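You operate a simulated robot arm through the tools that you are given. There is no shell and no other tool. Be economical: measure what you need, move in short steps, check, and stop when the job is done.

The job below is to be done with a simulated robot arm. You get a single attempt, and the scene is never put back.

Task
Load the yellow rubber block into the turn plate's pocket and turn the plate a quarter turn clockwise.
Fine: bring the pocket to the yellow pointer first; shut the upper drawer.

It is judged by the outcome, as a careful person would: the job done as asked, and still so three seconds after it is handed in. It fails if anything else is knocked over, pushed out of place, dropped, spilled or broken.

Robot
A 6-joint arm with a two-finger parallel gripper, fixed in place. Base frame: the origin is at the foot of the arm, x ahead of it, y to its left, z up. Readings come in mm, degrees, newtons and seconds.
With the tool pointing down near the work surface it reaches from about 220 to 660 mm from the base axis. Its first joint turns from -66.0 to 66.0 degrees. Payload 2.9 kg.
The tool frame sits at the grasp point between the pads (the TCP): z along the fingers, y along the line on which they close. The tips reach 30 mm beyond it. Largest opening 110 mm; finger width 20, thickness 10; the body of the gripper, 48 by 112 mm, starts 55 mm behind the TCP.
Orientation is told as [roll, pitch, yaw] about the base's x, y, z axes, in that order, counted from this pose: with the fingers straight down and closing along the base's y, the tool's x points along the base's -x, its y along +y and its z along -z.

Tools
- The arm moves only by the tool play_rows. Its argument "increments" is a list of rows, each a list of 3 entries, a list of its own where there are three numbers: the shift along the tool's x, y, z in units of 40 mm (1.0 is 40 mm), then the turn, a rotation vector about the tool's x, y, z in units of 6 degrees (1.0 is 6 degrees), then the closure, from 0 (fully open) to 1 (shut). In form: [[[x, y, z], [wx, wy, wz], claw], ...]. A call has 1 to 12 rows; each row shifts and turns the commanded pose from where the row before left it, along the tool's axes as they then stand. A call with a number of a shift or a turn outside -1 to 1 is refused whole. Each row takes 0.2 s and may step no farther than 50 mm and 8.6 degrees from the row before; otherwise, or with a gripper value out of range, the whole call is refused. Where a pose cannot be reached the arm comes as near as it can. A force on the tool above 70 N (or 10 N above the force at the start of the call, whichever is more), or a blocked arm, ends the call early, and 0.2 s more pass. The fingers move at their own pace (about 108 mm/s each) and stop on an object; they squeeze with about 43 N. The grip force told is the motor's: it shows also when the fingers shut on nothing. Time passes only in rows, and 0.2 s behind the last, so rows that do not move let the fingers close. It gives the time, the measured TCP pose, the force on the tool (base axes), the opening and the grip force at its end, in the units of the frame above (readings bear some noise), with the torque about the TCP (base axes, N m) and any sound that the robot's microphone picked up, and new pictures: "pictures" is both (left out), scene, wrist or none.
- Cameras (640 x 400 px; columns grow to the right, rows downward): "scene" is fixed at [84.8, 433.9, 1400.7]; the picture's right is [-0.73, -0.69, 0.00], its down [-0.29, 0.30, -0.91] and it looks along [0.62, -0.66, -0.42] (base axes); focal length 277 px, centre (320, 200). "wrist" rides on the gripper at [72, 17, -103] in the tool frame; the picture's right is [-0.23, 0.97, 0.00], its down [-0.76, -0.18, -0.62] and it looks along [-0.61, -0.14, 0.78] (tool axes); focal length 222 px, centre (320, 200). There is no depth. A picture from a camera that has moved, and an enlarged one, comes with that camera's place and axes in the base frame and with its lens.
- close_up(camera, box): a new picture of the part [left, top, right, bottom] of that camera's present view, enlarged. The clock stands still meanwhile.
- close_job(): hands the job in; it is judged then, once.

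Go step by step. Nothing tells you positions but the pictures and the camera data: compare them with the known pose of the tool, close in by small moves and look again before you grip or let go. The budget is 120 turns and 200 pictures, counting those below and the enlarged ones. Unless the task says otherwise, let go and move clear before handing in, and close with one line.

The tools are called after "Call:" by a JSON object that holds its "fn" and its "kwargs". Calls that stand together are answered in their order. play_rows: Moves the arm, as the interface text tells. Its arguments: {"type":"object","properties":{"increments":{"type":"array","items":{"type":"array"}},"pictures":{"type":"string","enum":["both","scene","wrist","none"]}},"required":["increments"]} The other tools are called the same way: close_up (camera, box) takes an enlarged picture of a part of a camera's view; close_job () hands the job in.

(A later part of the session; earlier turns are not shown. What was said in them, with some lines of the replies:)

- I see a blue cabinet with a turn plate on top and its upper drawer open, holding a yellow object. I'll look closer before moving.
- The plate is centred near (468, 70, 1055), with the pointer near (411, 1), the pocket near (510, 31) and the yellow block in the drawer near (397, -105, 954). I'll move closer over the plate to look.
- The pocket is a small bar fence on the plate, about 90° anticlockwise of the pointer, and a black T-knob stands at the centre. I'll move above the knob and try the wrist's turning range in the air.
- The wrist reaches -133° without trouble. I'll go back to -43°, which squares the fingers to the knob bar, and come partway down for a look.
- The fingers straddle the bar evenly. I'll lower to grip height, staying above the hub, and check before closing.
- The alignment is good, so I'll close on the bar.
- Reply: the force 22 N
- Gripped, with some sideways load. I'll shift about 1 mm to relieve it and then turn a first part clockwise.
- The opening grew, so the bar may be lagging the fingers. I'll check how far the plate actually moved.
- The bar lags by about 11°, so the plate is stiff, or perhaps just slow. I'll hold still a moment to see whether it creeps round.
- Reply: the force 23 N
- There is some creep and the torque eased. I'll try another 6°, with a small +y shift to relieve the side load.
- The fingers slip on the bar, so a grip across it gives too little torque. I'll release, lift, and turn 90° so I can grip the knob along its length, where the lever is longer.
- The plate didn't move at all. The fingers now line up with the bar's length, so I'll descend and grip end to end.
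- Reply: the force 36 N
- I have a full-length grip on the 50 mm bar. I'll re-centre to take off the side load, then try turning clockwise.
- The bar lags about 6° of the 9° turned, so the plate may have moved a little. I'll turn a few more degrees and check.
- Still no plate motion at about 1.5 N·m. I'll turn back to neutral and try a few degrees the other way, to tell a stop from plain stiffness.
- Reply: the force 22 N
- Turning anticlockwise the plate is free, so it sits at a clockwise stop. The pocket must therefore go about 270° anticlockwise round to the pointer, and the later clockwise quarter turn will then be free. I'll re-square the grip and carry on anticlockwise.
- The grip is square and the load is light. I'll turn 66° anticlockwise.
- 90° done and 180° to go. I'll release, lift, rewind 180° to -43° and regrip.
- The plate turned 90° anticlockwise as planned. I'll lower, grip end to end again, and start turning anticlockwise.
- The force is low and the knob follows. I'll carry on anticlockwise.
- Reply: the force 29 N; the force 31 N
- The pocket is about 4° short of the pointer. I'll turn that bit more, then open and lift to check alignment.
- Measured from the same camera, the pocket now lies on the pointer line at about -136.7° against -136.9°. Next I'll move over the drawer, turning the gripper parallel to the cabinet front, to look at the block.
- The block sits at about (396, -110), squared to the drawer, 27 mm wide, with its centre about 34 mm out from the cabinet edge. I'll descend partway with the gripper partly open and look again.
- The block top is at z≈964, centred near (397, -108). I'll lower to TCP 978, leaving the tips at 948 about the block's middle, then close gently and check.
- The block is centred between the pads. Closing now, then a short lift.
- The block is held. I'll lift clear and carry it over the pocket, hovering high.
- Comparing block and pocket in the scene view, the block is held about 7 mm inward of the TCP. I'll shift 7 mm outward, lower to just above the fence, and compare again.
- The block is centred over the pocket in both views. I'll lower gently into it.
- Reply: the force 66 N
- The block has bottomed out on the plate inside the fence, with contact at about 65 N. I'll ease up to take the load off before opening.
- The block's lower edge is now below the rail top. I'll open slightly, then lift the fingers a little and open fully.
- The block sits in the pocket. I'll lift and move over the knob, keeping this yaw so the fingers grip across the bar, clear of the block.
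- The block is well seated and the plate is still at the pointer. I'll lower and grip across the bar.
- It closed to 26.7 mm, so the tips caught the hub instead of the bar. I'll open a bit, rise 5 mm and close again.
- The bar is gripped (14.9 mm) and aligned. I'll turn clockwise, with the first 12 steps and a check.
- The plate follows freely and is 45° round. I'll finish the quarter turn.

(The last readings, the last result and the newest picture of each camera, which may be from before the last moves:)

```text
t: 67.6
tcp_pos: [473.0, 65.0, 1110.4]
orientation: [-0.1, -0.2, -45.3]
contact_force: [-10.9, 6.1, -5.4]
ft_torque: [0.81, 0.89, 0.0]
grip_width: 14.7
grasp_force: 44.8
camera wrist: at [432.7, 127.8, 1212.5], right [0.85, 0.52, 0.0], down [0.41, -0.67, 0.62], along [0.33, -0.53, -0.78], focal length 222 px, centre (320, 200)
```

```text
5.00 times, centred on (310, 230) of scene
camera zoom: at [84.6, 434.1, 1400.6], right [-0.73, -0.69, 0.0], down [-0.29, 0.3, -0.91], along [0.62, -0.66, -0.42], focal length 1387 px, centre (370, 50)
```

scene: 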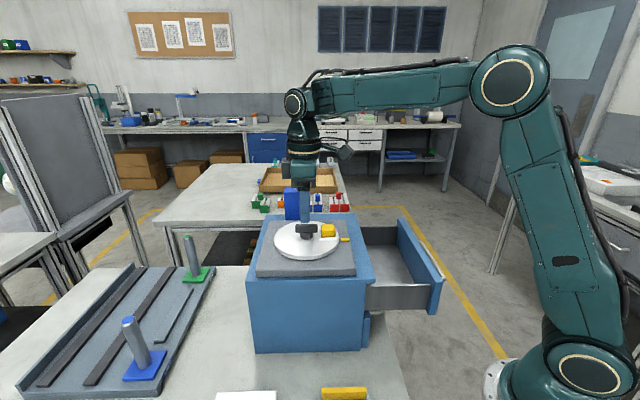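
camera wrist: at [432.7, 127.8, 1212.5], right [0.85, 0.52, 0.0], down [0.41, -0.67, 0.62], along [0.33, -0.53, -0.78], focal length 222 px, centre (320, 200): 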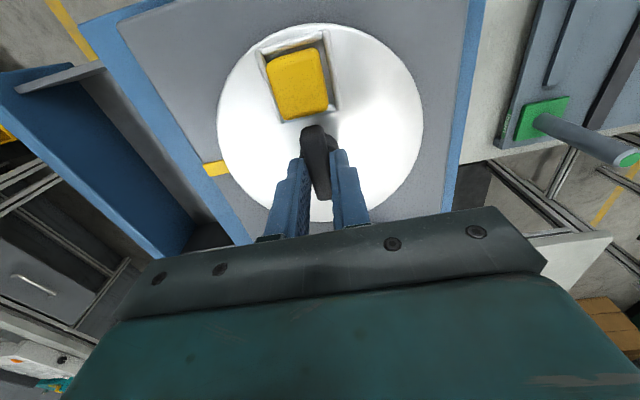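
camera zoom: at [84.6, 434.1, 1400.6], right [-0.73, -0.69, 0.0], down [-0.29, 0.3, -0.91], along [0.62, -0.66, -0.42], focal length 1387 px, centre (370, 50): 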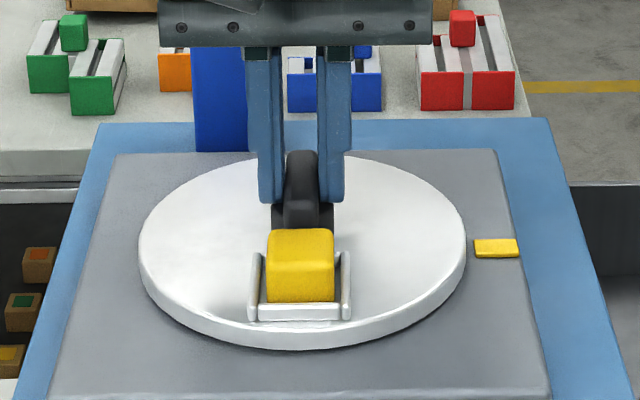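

The quarter turn is done. I'll release the knob, lift, and check that the plate stays put.

Call:
{"fn": "play_rows", "kwargs": {"increments": [[[0, 0, 0], [0, 0, 0], 0.6], [[0, 0, 0], [0, 0, 0], 0.5], [[0, 0, -0.7], [0, 0, 0], 0.5], [[0, 0, -0.8], [0, 0, 0], 0.5], [[0, 0, 0], [0, 0, 0], 0.5]], "pictures": "both"}}

Call:
{"fn": "close_up", "kwargs": {"camera": "scene", "box": [250, 190, 370, 270]}}

Call:
{"fn": "close_up", "kwargs": {"camera": "scene", "box": [350, 200, 460, 340]}}

```text
t: 68.8
tcp_pos: [472.7, 63.8, 1170.4]
orientation: [0.0, -0.1, -45.3]
contact_force: [0.0, 0.1, -0.1]
ft_torque: [0.02, 0.01, -0.01]
grip_width: 55.1
grasp_force: 0.0
camera wrist: at [432.5, 126.9, 1273.1], right [0.85, 0.52, 0.0], down [0.41, -0.67, 0.62], along [0.33, -0.53, -0.78], focal length 222 px, centre (320, 200)
```

scene: 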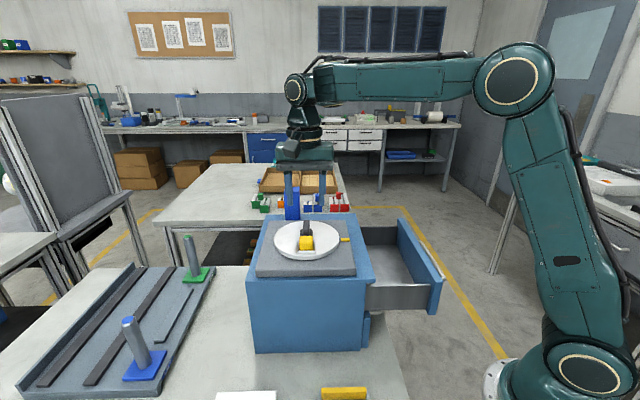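
wrist: 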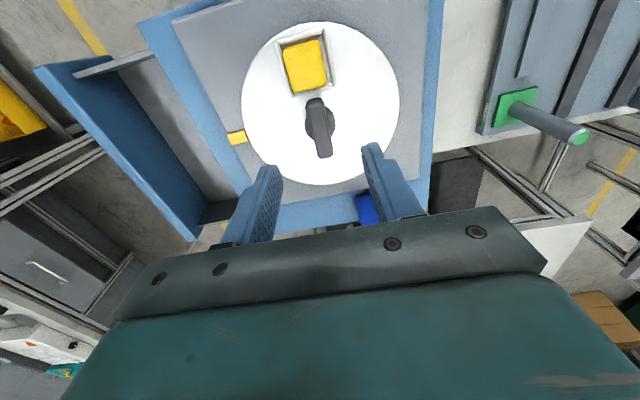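

```text
5.00 times, centred on (310, 230) of scene
camera zoom: at [84.8, 433.9, 1400.7], right [-0.73, -0.69, 0.0], down [-0.29, 0.3, -0.91], along [0.62, -0.66, -0.42], focal length 1387 px, centre (370, 50)
```

zoom: 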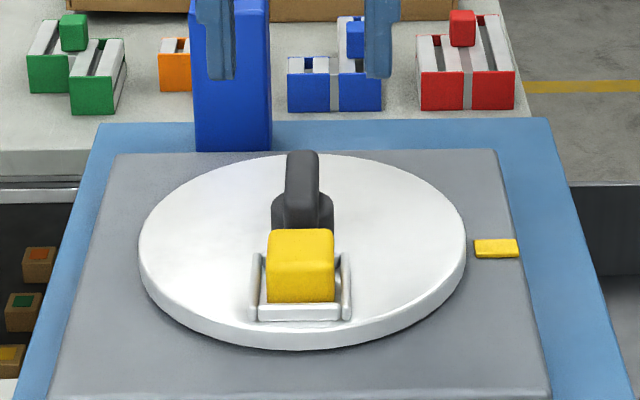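

```text
2.86 times, centred on (405, 270) of scene
camera zoom: at [84.8, 433.9, 1400.7], right [-0.73, -0.69, 0.0], down [-0.29, 0.3, -0.91], along [0.62, -0.66, -0.42], focal length 792 px, centre (77, 0)
```

zoom: 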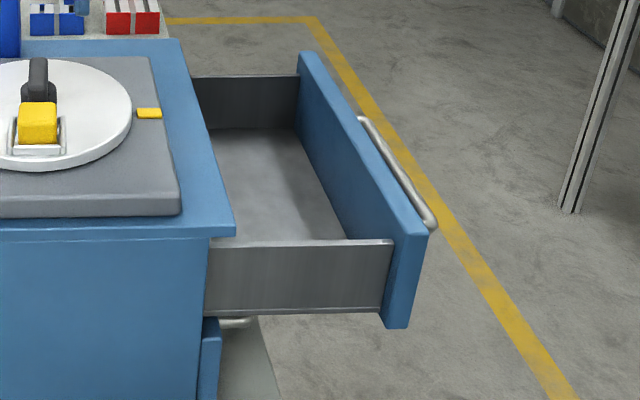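

The plate stays put with the block seated. Now for the drawer: I'll carry the closed gripper high over it to beyond the front panel, then turn it parallel to the front.

Call:
{"fn": "play_rows", "kwargs": {"increments": [[[-0.027, -0.941, 0], [0, 0, 0], 1], [[-0.027, -0.941, 0], [0, 0, 0], 1], [[-0.027, -0.941, 0], [0, 0, 0], 1], [[-0.027, -0.941, 0], [0, 0, 0], 1], [[-0.027, -0.941, 0], [0, 0, 0], 1], [[-0.027, -0.941, 0], [0, 0, 0], 1], [[-0.027, -0.941, 0], [0, 0, 0], 1], [[-0.027, -0.941, 0], [0, 0, 0], 1], [[-0.027, -0.941, 0], [0, 0, 0], 1], [[0, 0, 0], [0, 0, -1], 1], [[0, 0, 0], [0, 0, -1], 1], [[0, 0, 0], [0, 0, -1], 1]], "pictures": "none"}}

Call:
{"fn": "play_rows", "kwargs": {"increments": [[[0, 0, 0], [0, 0, -1], 1], [[0, 0, 0], [0, 0, -1], 1], [[0, 0, 0], [0, 0, -1], 1], [[0, 0, 0], [0, 0, -1], 1], [[0, 0, 0], [0, 0, -1], 1], [[0, 0, 0], [0, 0, -1], 1], [[0, 0, 0], [0, 0, -1], 1], [[0, 0, 0], [0, 0, -1], 1], [[0, 0, 0], [0, 0, -1], 1], [[0, 0, 0], [0, 0, -1], 1], [[0, 0, 0], [0, 0, -1], 1], [[0, 0, 0], [0, 0, -1], 1]], "pictures": "both"}}

Call:
{"fn": "close_up", "kwargs": {"camera": "scene", "box": [340, 130, 500, 330]}}

```text
t: 71.4
tcp_pos: [239.8, -180.7, 1169.3]
orientation: [0.0, -0.1, -27.1]
contact_force: [0.0, 0.1, 0.0]
ft_torque: [0.01, -0.04, -0.01]
grip_width: 0.0
grasp_force: 37.7
```

```text
t: 74.0
tcp_pos: [239.1, -179.6, 1170.6]
orientation: [-0.1, 0.0, 44.9]
contact_force: [0.0, -0.6, 0.4]
ft_torque: [-0.01, 0.02, 0.0]
grip_width: 0.0
grasp_force: 37.6
camera wrist: at [175.0, -220.1, 1272.9], right [-0.53, 0.85, 0.0], down [0.66, 0.41, 0.62], along [0.53, 0.33, -0.78], focal length 222 px, centre (320, 200)
```

scene: 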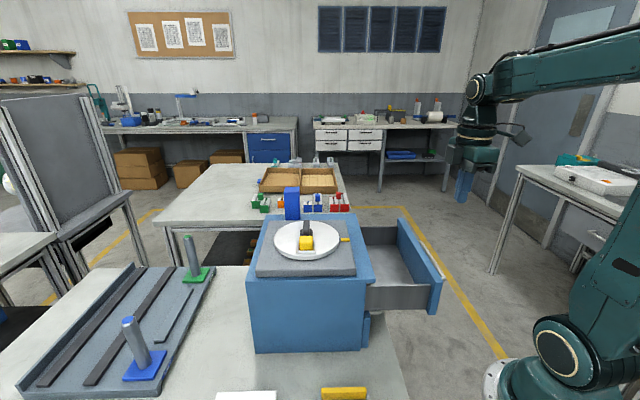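
wrist: 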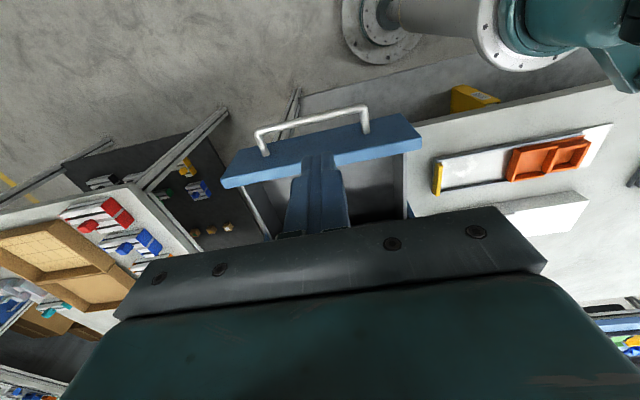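

```text
2.00 times, centred on (420, 230) of scene
camera zoom: at [84.8, 433.9, 1400.7], right [-0.73, -0.69, 0.0], down [-0.29, 0.3, -0.91], along [0.62, -0.66, -0.42], focal length 555 px, centre (120, 140)
```

zoom: 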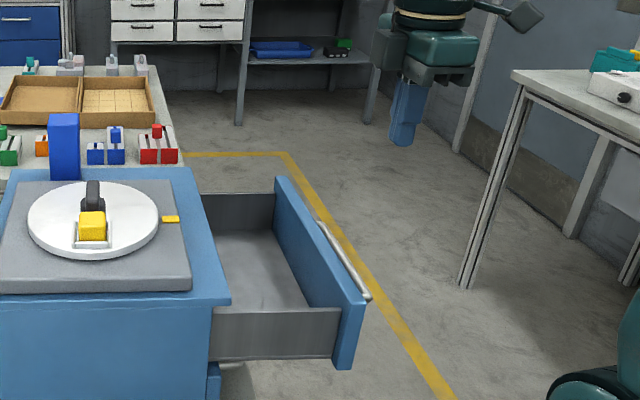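

Call:
{"fn": "close_up", "kwargs": {"camera": "wrist", "box": [210, 90, 440, 240]}}

```text
2.67 times, centred on (325, 165) of wrist
camera zoom: at [175.0, -220.1, 1272.9], right [-0.53, 0.85, 0.0], down [0.66, 0.41, 0.62], along [0.53, 0.33, -0.78], focal length 592 px, centre (307, 293)
```

zoom: 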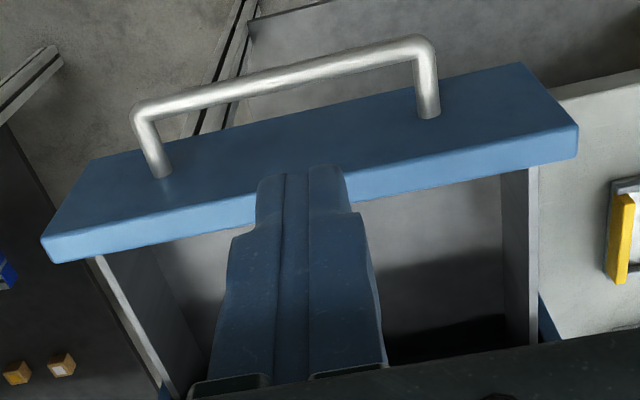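

I can now see the panel outer face, with its top at z≈1018, and the handle at mid height. I'll descend outside it with the tips at about 995, above the handle and below the panel's top edge.

Call:
{"fn": "play_rows", "kwargs": {"increments": [[[0, -0.3, 0.91], [0, 0, 0], 1], [[0, 0, 0.91], [0, 0, 0], 1], [[0, 0, 0.91], [0, 0, 0], 1], [[0, 0, 0.91], [0, 0, 0], 1], [[-0.3, 0, 0], [0, 0, 0], 1], [[0, 0, 0], [0, 0, 0], 1]], "pictures": "both"}}

Call:
{"fn": "close_up", "kwargs": {"camera": "scene", "box": [350, 180, 490, 320]}}

```text
t: 75.4
tcp_pos: [257.6, -180.7, 1023.7]
orientation: [-0.2, 0.0, 44.7]
contact_force: [-0.3, 0.1, -0.2]
ft_torque: [-0.03, 0.04, -0.01]
grip_width: 0.0
grasp_force: 38.1
camera wrist: at [192.4, -220.4, 1127.4], right [-0.52, 0.85, 0.0], down [0.67, 0.41, 0.62], along [0.53, 0.33, -0.78], focal length 222 px, centre (320, 200)
```

scene: 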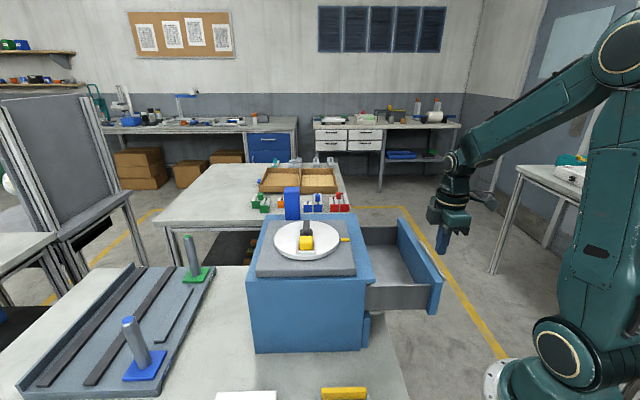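
wrist: 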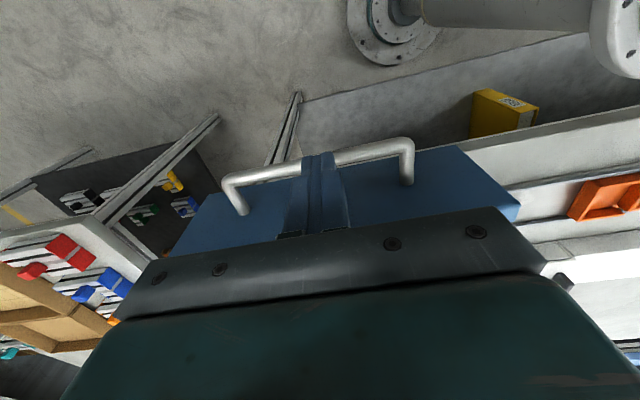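

```text
2.86 times, centred on (420, 250) of scene
camera zoom: at [84.8, 433.9, 1400.7], right [-0.73, -0.69, 0.0], down [-0.29, 0.3, -0.91], along [0.62, -0.66, -0.42], focal length 792 px, centre (34, 57)
```

zoom: 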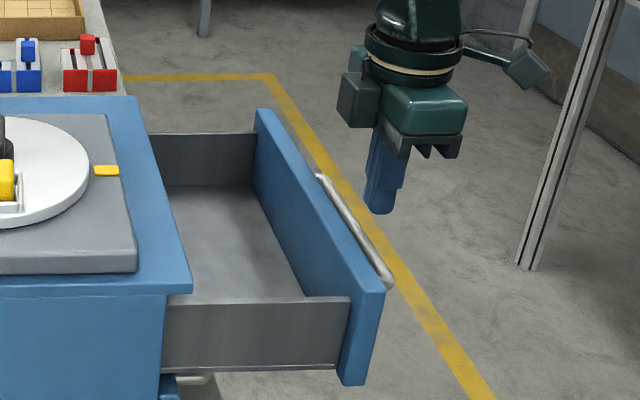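

The fingers are lined up between the handle posts. I'll push inward slowly to make contact.

Call:
{"fn": "play_rows", "kwargs": {"increments": [[[-0.3, 0, 0], [0, 0, 0], 1], [[-0.3, 0, 0], [0, 0, 0], 1], [[-0.3, 0, 0], [0, 0, 0], 1], [[-0.3, 0, 0], [0, 0, 0], 1], [[-0.3, 0, 0], [0, 0, 0], 1], [[-0.3, 0, 0], [0, 0, 0], 1]], "pictures": "both"}}

```text
t: 76.8
tcp_pos: [308.4, -129.7, 1025.3]
orientation: [-0.1, 0.0, 44.7]
contact_force: [-0.4, -0.4, -0.5]
ft_torque: [-0.04, -0.03, -0.01]
grip_width: 0.0
grasp_force: 37.8
camera wrist: at [243.3, -169.4, 1127.6], right [-0.52, 0.85, 0.0], down [0.67, 0.41, 0.62], along [0.53, 0.33, -0.78], focal length 222 px, centre (320, 200)
```

scene: 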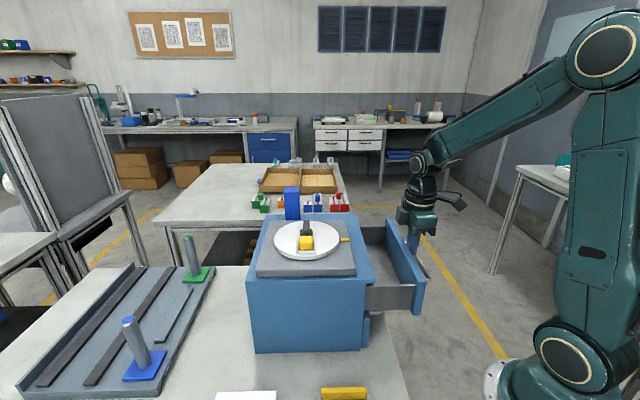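
wrist: 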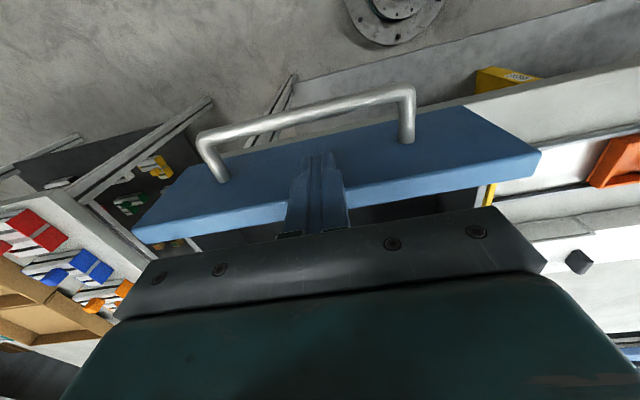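

The drawer slides easily. I'll continue pushing.

Call:
{"fn": "play_rows", "kwargs": {"increments": [[[-0.3, 0, 0], [0, 0, 0], 1], [[-0.3, 0, 0], [0, 0, 0], 1], [[-0.3, 0, 0], [0, 0, 0], 1], [[-0.3, 0, 0], [0, 0, 0], 1], [[-0.3, 0, 0], [0, 0, 0], 1], [[-0.25, 0, 0], [0, 0, 0], 1]], "pictures": "both"}}

Call:
{"fn": "close_up", "kwargs": {"camera": "scene", "box": [320, 190, 460, 350]}}

```text
t: 78.2
tcp_pos: [358.2, -81.2, 1023.5]
orientation: [-0.1, -0.1, 44.7]
contact_force: [0.0, -0.7, 0.6]
ft_torque: [-0.02, 0.05, 0.0]
grip_width: 0.0
grasp_force: 37.5
camera wrist: at [293.0, -120.1, 1127.1], right [-0.52, 0.85, 0.0], down [0.67, 0.41, 0.62], along [0.53, 0.32, -0.78], focal length 222 px, centre (320, 200)
```

scene: 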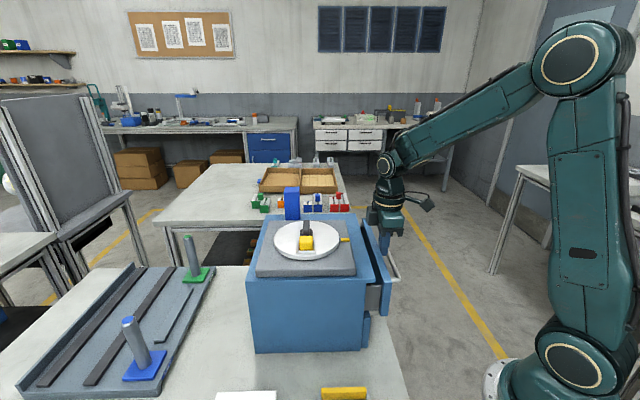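
wrist: 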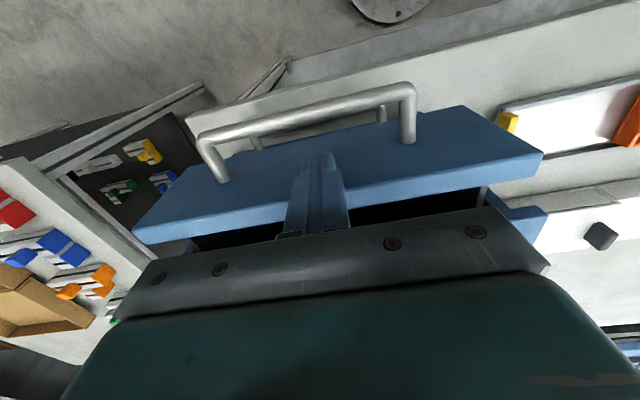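

```text
2.50 times, centred on (390, 270) of scene
camera zoom: at [84.8, 433.9, 1400.7], right [-0.73, -0.69, 0.0], down [-0.29, 0.3, -0.91], along [0.62, -0.66, -0.42], focal length 693 px, centre (145, 25)
```

zoom: 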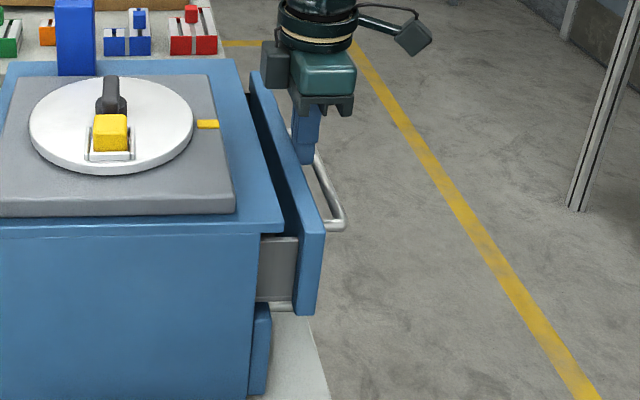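

About 35 mm remain, so I'll push in smaller steps.

Call:
{"fn": "play_rows", "kwargs": {"increments": [[[-0.2, 0, 0], [0, 0, 0], 1], [[-0.2, 0, 0], [0, 0, 0], 1], [[-0.15, 0, 0], [0, 0, 0], 1], [[-0.1, 0, 0], [0, 0, 0], 1], [[-0.1, 0, 0], [0, 0, 0], 1]], "pictures": "wrist"}}

Call:
{"fn": "close_up", "kwargs": {"camera": "scene", "box": [320, 190, 460, 350]}}

```text
t: 79.4
tcp_pos: [378.2, -59.1, 1023.6]
orientation: [-0.1, 0.0, 44.7]
contact_force: [-0.2, -0.3, 0.6]
ft_torque: [0.01, 0.02, -0.02]
grip_width: 0.2
grasp_force: 38.0
camera wrist: at [314.4, -99.2, 1126.9], right [-0.52, 0.85, 0.0], down [0.67, 0.41, 0.62], along [0.53, 0.33, -0.78], focal length 222 px, centre (320, 200)
```

wrist: 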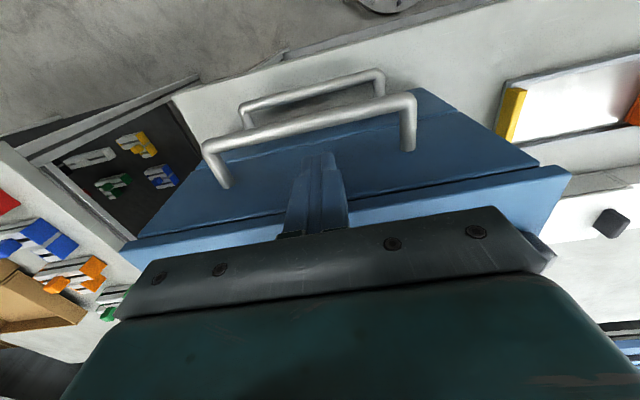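

```text
2.50 times, centred on (390, 270) of scene
camera zoom: at [84.8, 433.9, 1400.7], right [-0.73, -0.69, 0.0], down [-0.29, 0.3, -0.91], along [0.62, -0.66, -0.42], focal length 693 px, centre (145, 25)
```

zoom: 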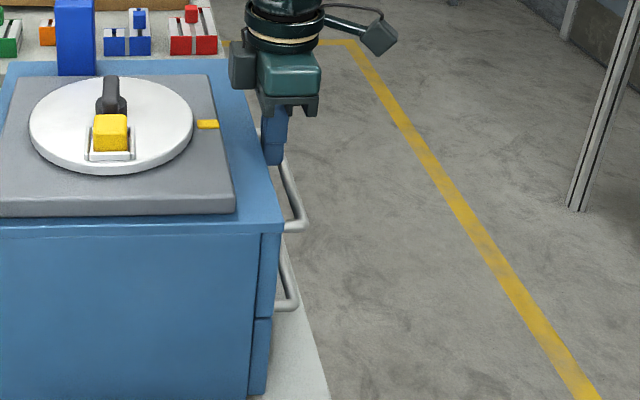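

The upper front now lines up with the lower one. I'll give one more gentle push to confirm it is fully shut.

Call:
{"fn": "play_rows", "kwargs": {"increments": [[[-0.08, 0, 0], [0, 0, 0], 1], [[-0.08, 0, 0], [0, 0, 0], 1], [[-0.05, 0, 0], [0, 0, 0], 1]], "pictures": "none"}}

Call:
{"fn": "close_up", "kwargs": {"camera": "scene", "box": [320, 190, 460, 350]}}

```text
t: 80.2
tcp_pos: [382.7, -56.6, 1024.6]
orientation: [0.0, 0.3, 44.4]
contact_force: [-17.8, -16.0, 3.9]
ft_torque: [0.15, -0.12, 0.21]
grip_width: 0.0
grasp_force: 38.2
```

```text
2.50 times, centred on (390, 270) of scene
camera zoom: at [84.3, 433.4, 1400.9], right [-0.73, -0.69, 0.0], down [-0.29, 0.31, -0.91], along [0.62, -0.66, -0.42], focal length 693 px, centre (145, 25)
```

zoom: 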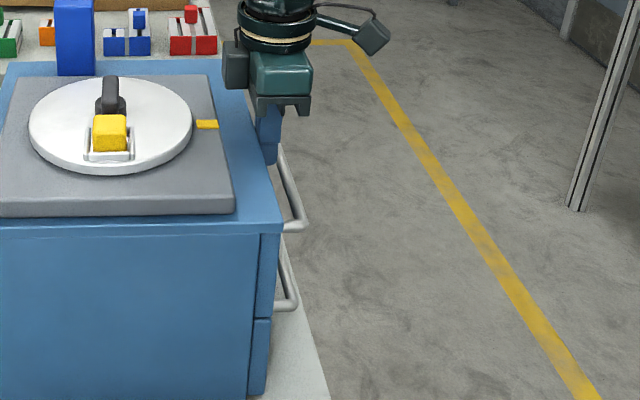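

The front is against its stop at 24 N and doesn't move, so the drawer is shut. I'll back off and lift clear.

Call:
{"fn": "play_rows", "kwargs": {"increments": [[[0.3, 0, 0], [0, 0, 0], 1], [[0.8, 0, 0], [0, 0, 0], 1], [[0.8, 0, 0], [0, 0, 0], 1], [[0, 0, -0.9], [0, 0, 0], 1], [[0, 0, -0.9], [0, 0, 0], 1], [[0, 0, -0.9], [0, 0, 0], 1], [[0, 0, 0], [0, 0, 0], 1]], "pictures": "both"}}

Call:
{"fn": "close_up", "kwargs": {"camera": "scene", "box": [240, 180, 400, 360]}}

Call:
{"fn": "close_up", "kwargs": {"camera": "scene", "box": [260, 205, 360, 265]}}

```text
t: 81.8
tcp_pos: [331.5, -107.2, 1132.7]
orientation: [-0.2, 0.1, 44.7]
contact_force: [0.0, 0.1, 0.5]
ft_torque: [-0.01, 0.02, -0.02]
grip_width: 0.0
grasp_force: 37.4
camera wrist: at [266.4, -146.7, 1236.1], right [-0.52, 0.85, 0.0], down [0.67, 0.41, 0.62], along [0.53, 0.33, -0.78], focal length 222 px, centre (320, 200)
```

scene: 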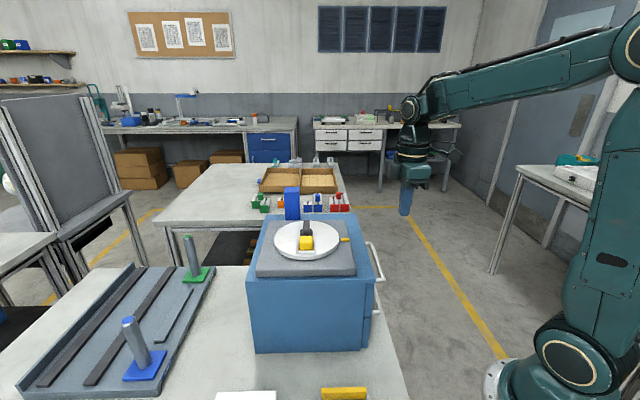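
wrist: 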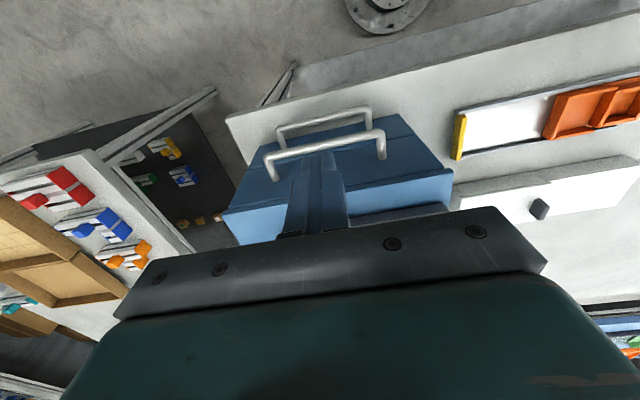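

```text
2.22 times, centred on (320, 270) of scene
camera zoom: at [84.8, 433.9, 1400.7], right [-0.73, -0.69, 0.0], down [-0.29, 0.3, -0.91], along [0.62, -0.66, -0.42], focal length 616 px, centre (320, 44)
```

zoom: 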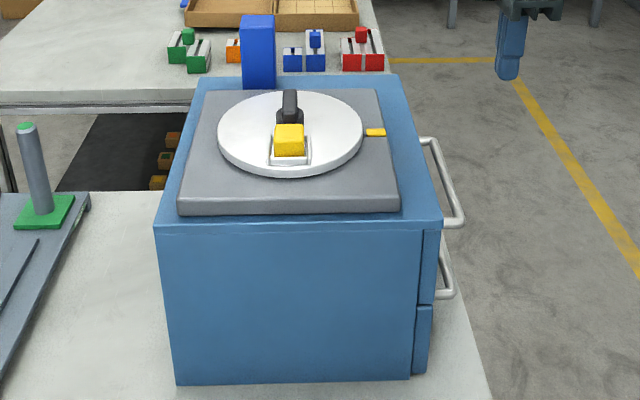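

```text
6.40 times, centred on (310, 235) of scene
camera zoom: at [84.8, 433.9, 1400.7], right [-0.73, -0.69, 0.0], down [-0.29, 0.3, -0.91], along [0.62, -0.66, -0.42], focal length 1775 px, centre (384, -24)
```

zoom: 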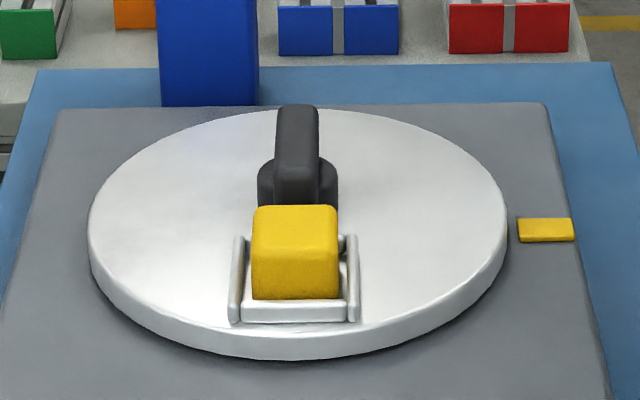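

The block is seated in the pocket, the plate is a quarter turn clockwise from the pointer, the upper drawer is shut and nothing else has moved. The arm is clear, so I'm handing in.

Call:
{"fn": "close_job", "kwargs": {}}

```text
The job is handed in.
```

The yellow block is in the pocket, the plate stands a quarter turn clockwise from the yellow pointer, and the upper drawer is shut; I first turned the pocket anticlockwise to the pointer, because the plate was at a clockwise stop.
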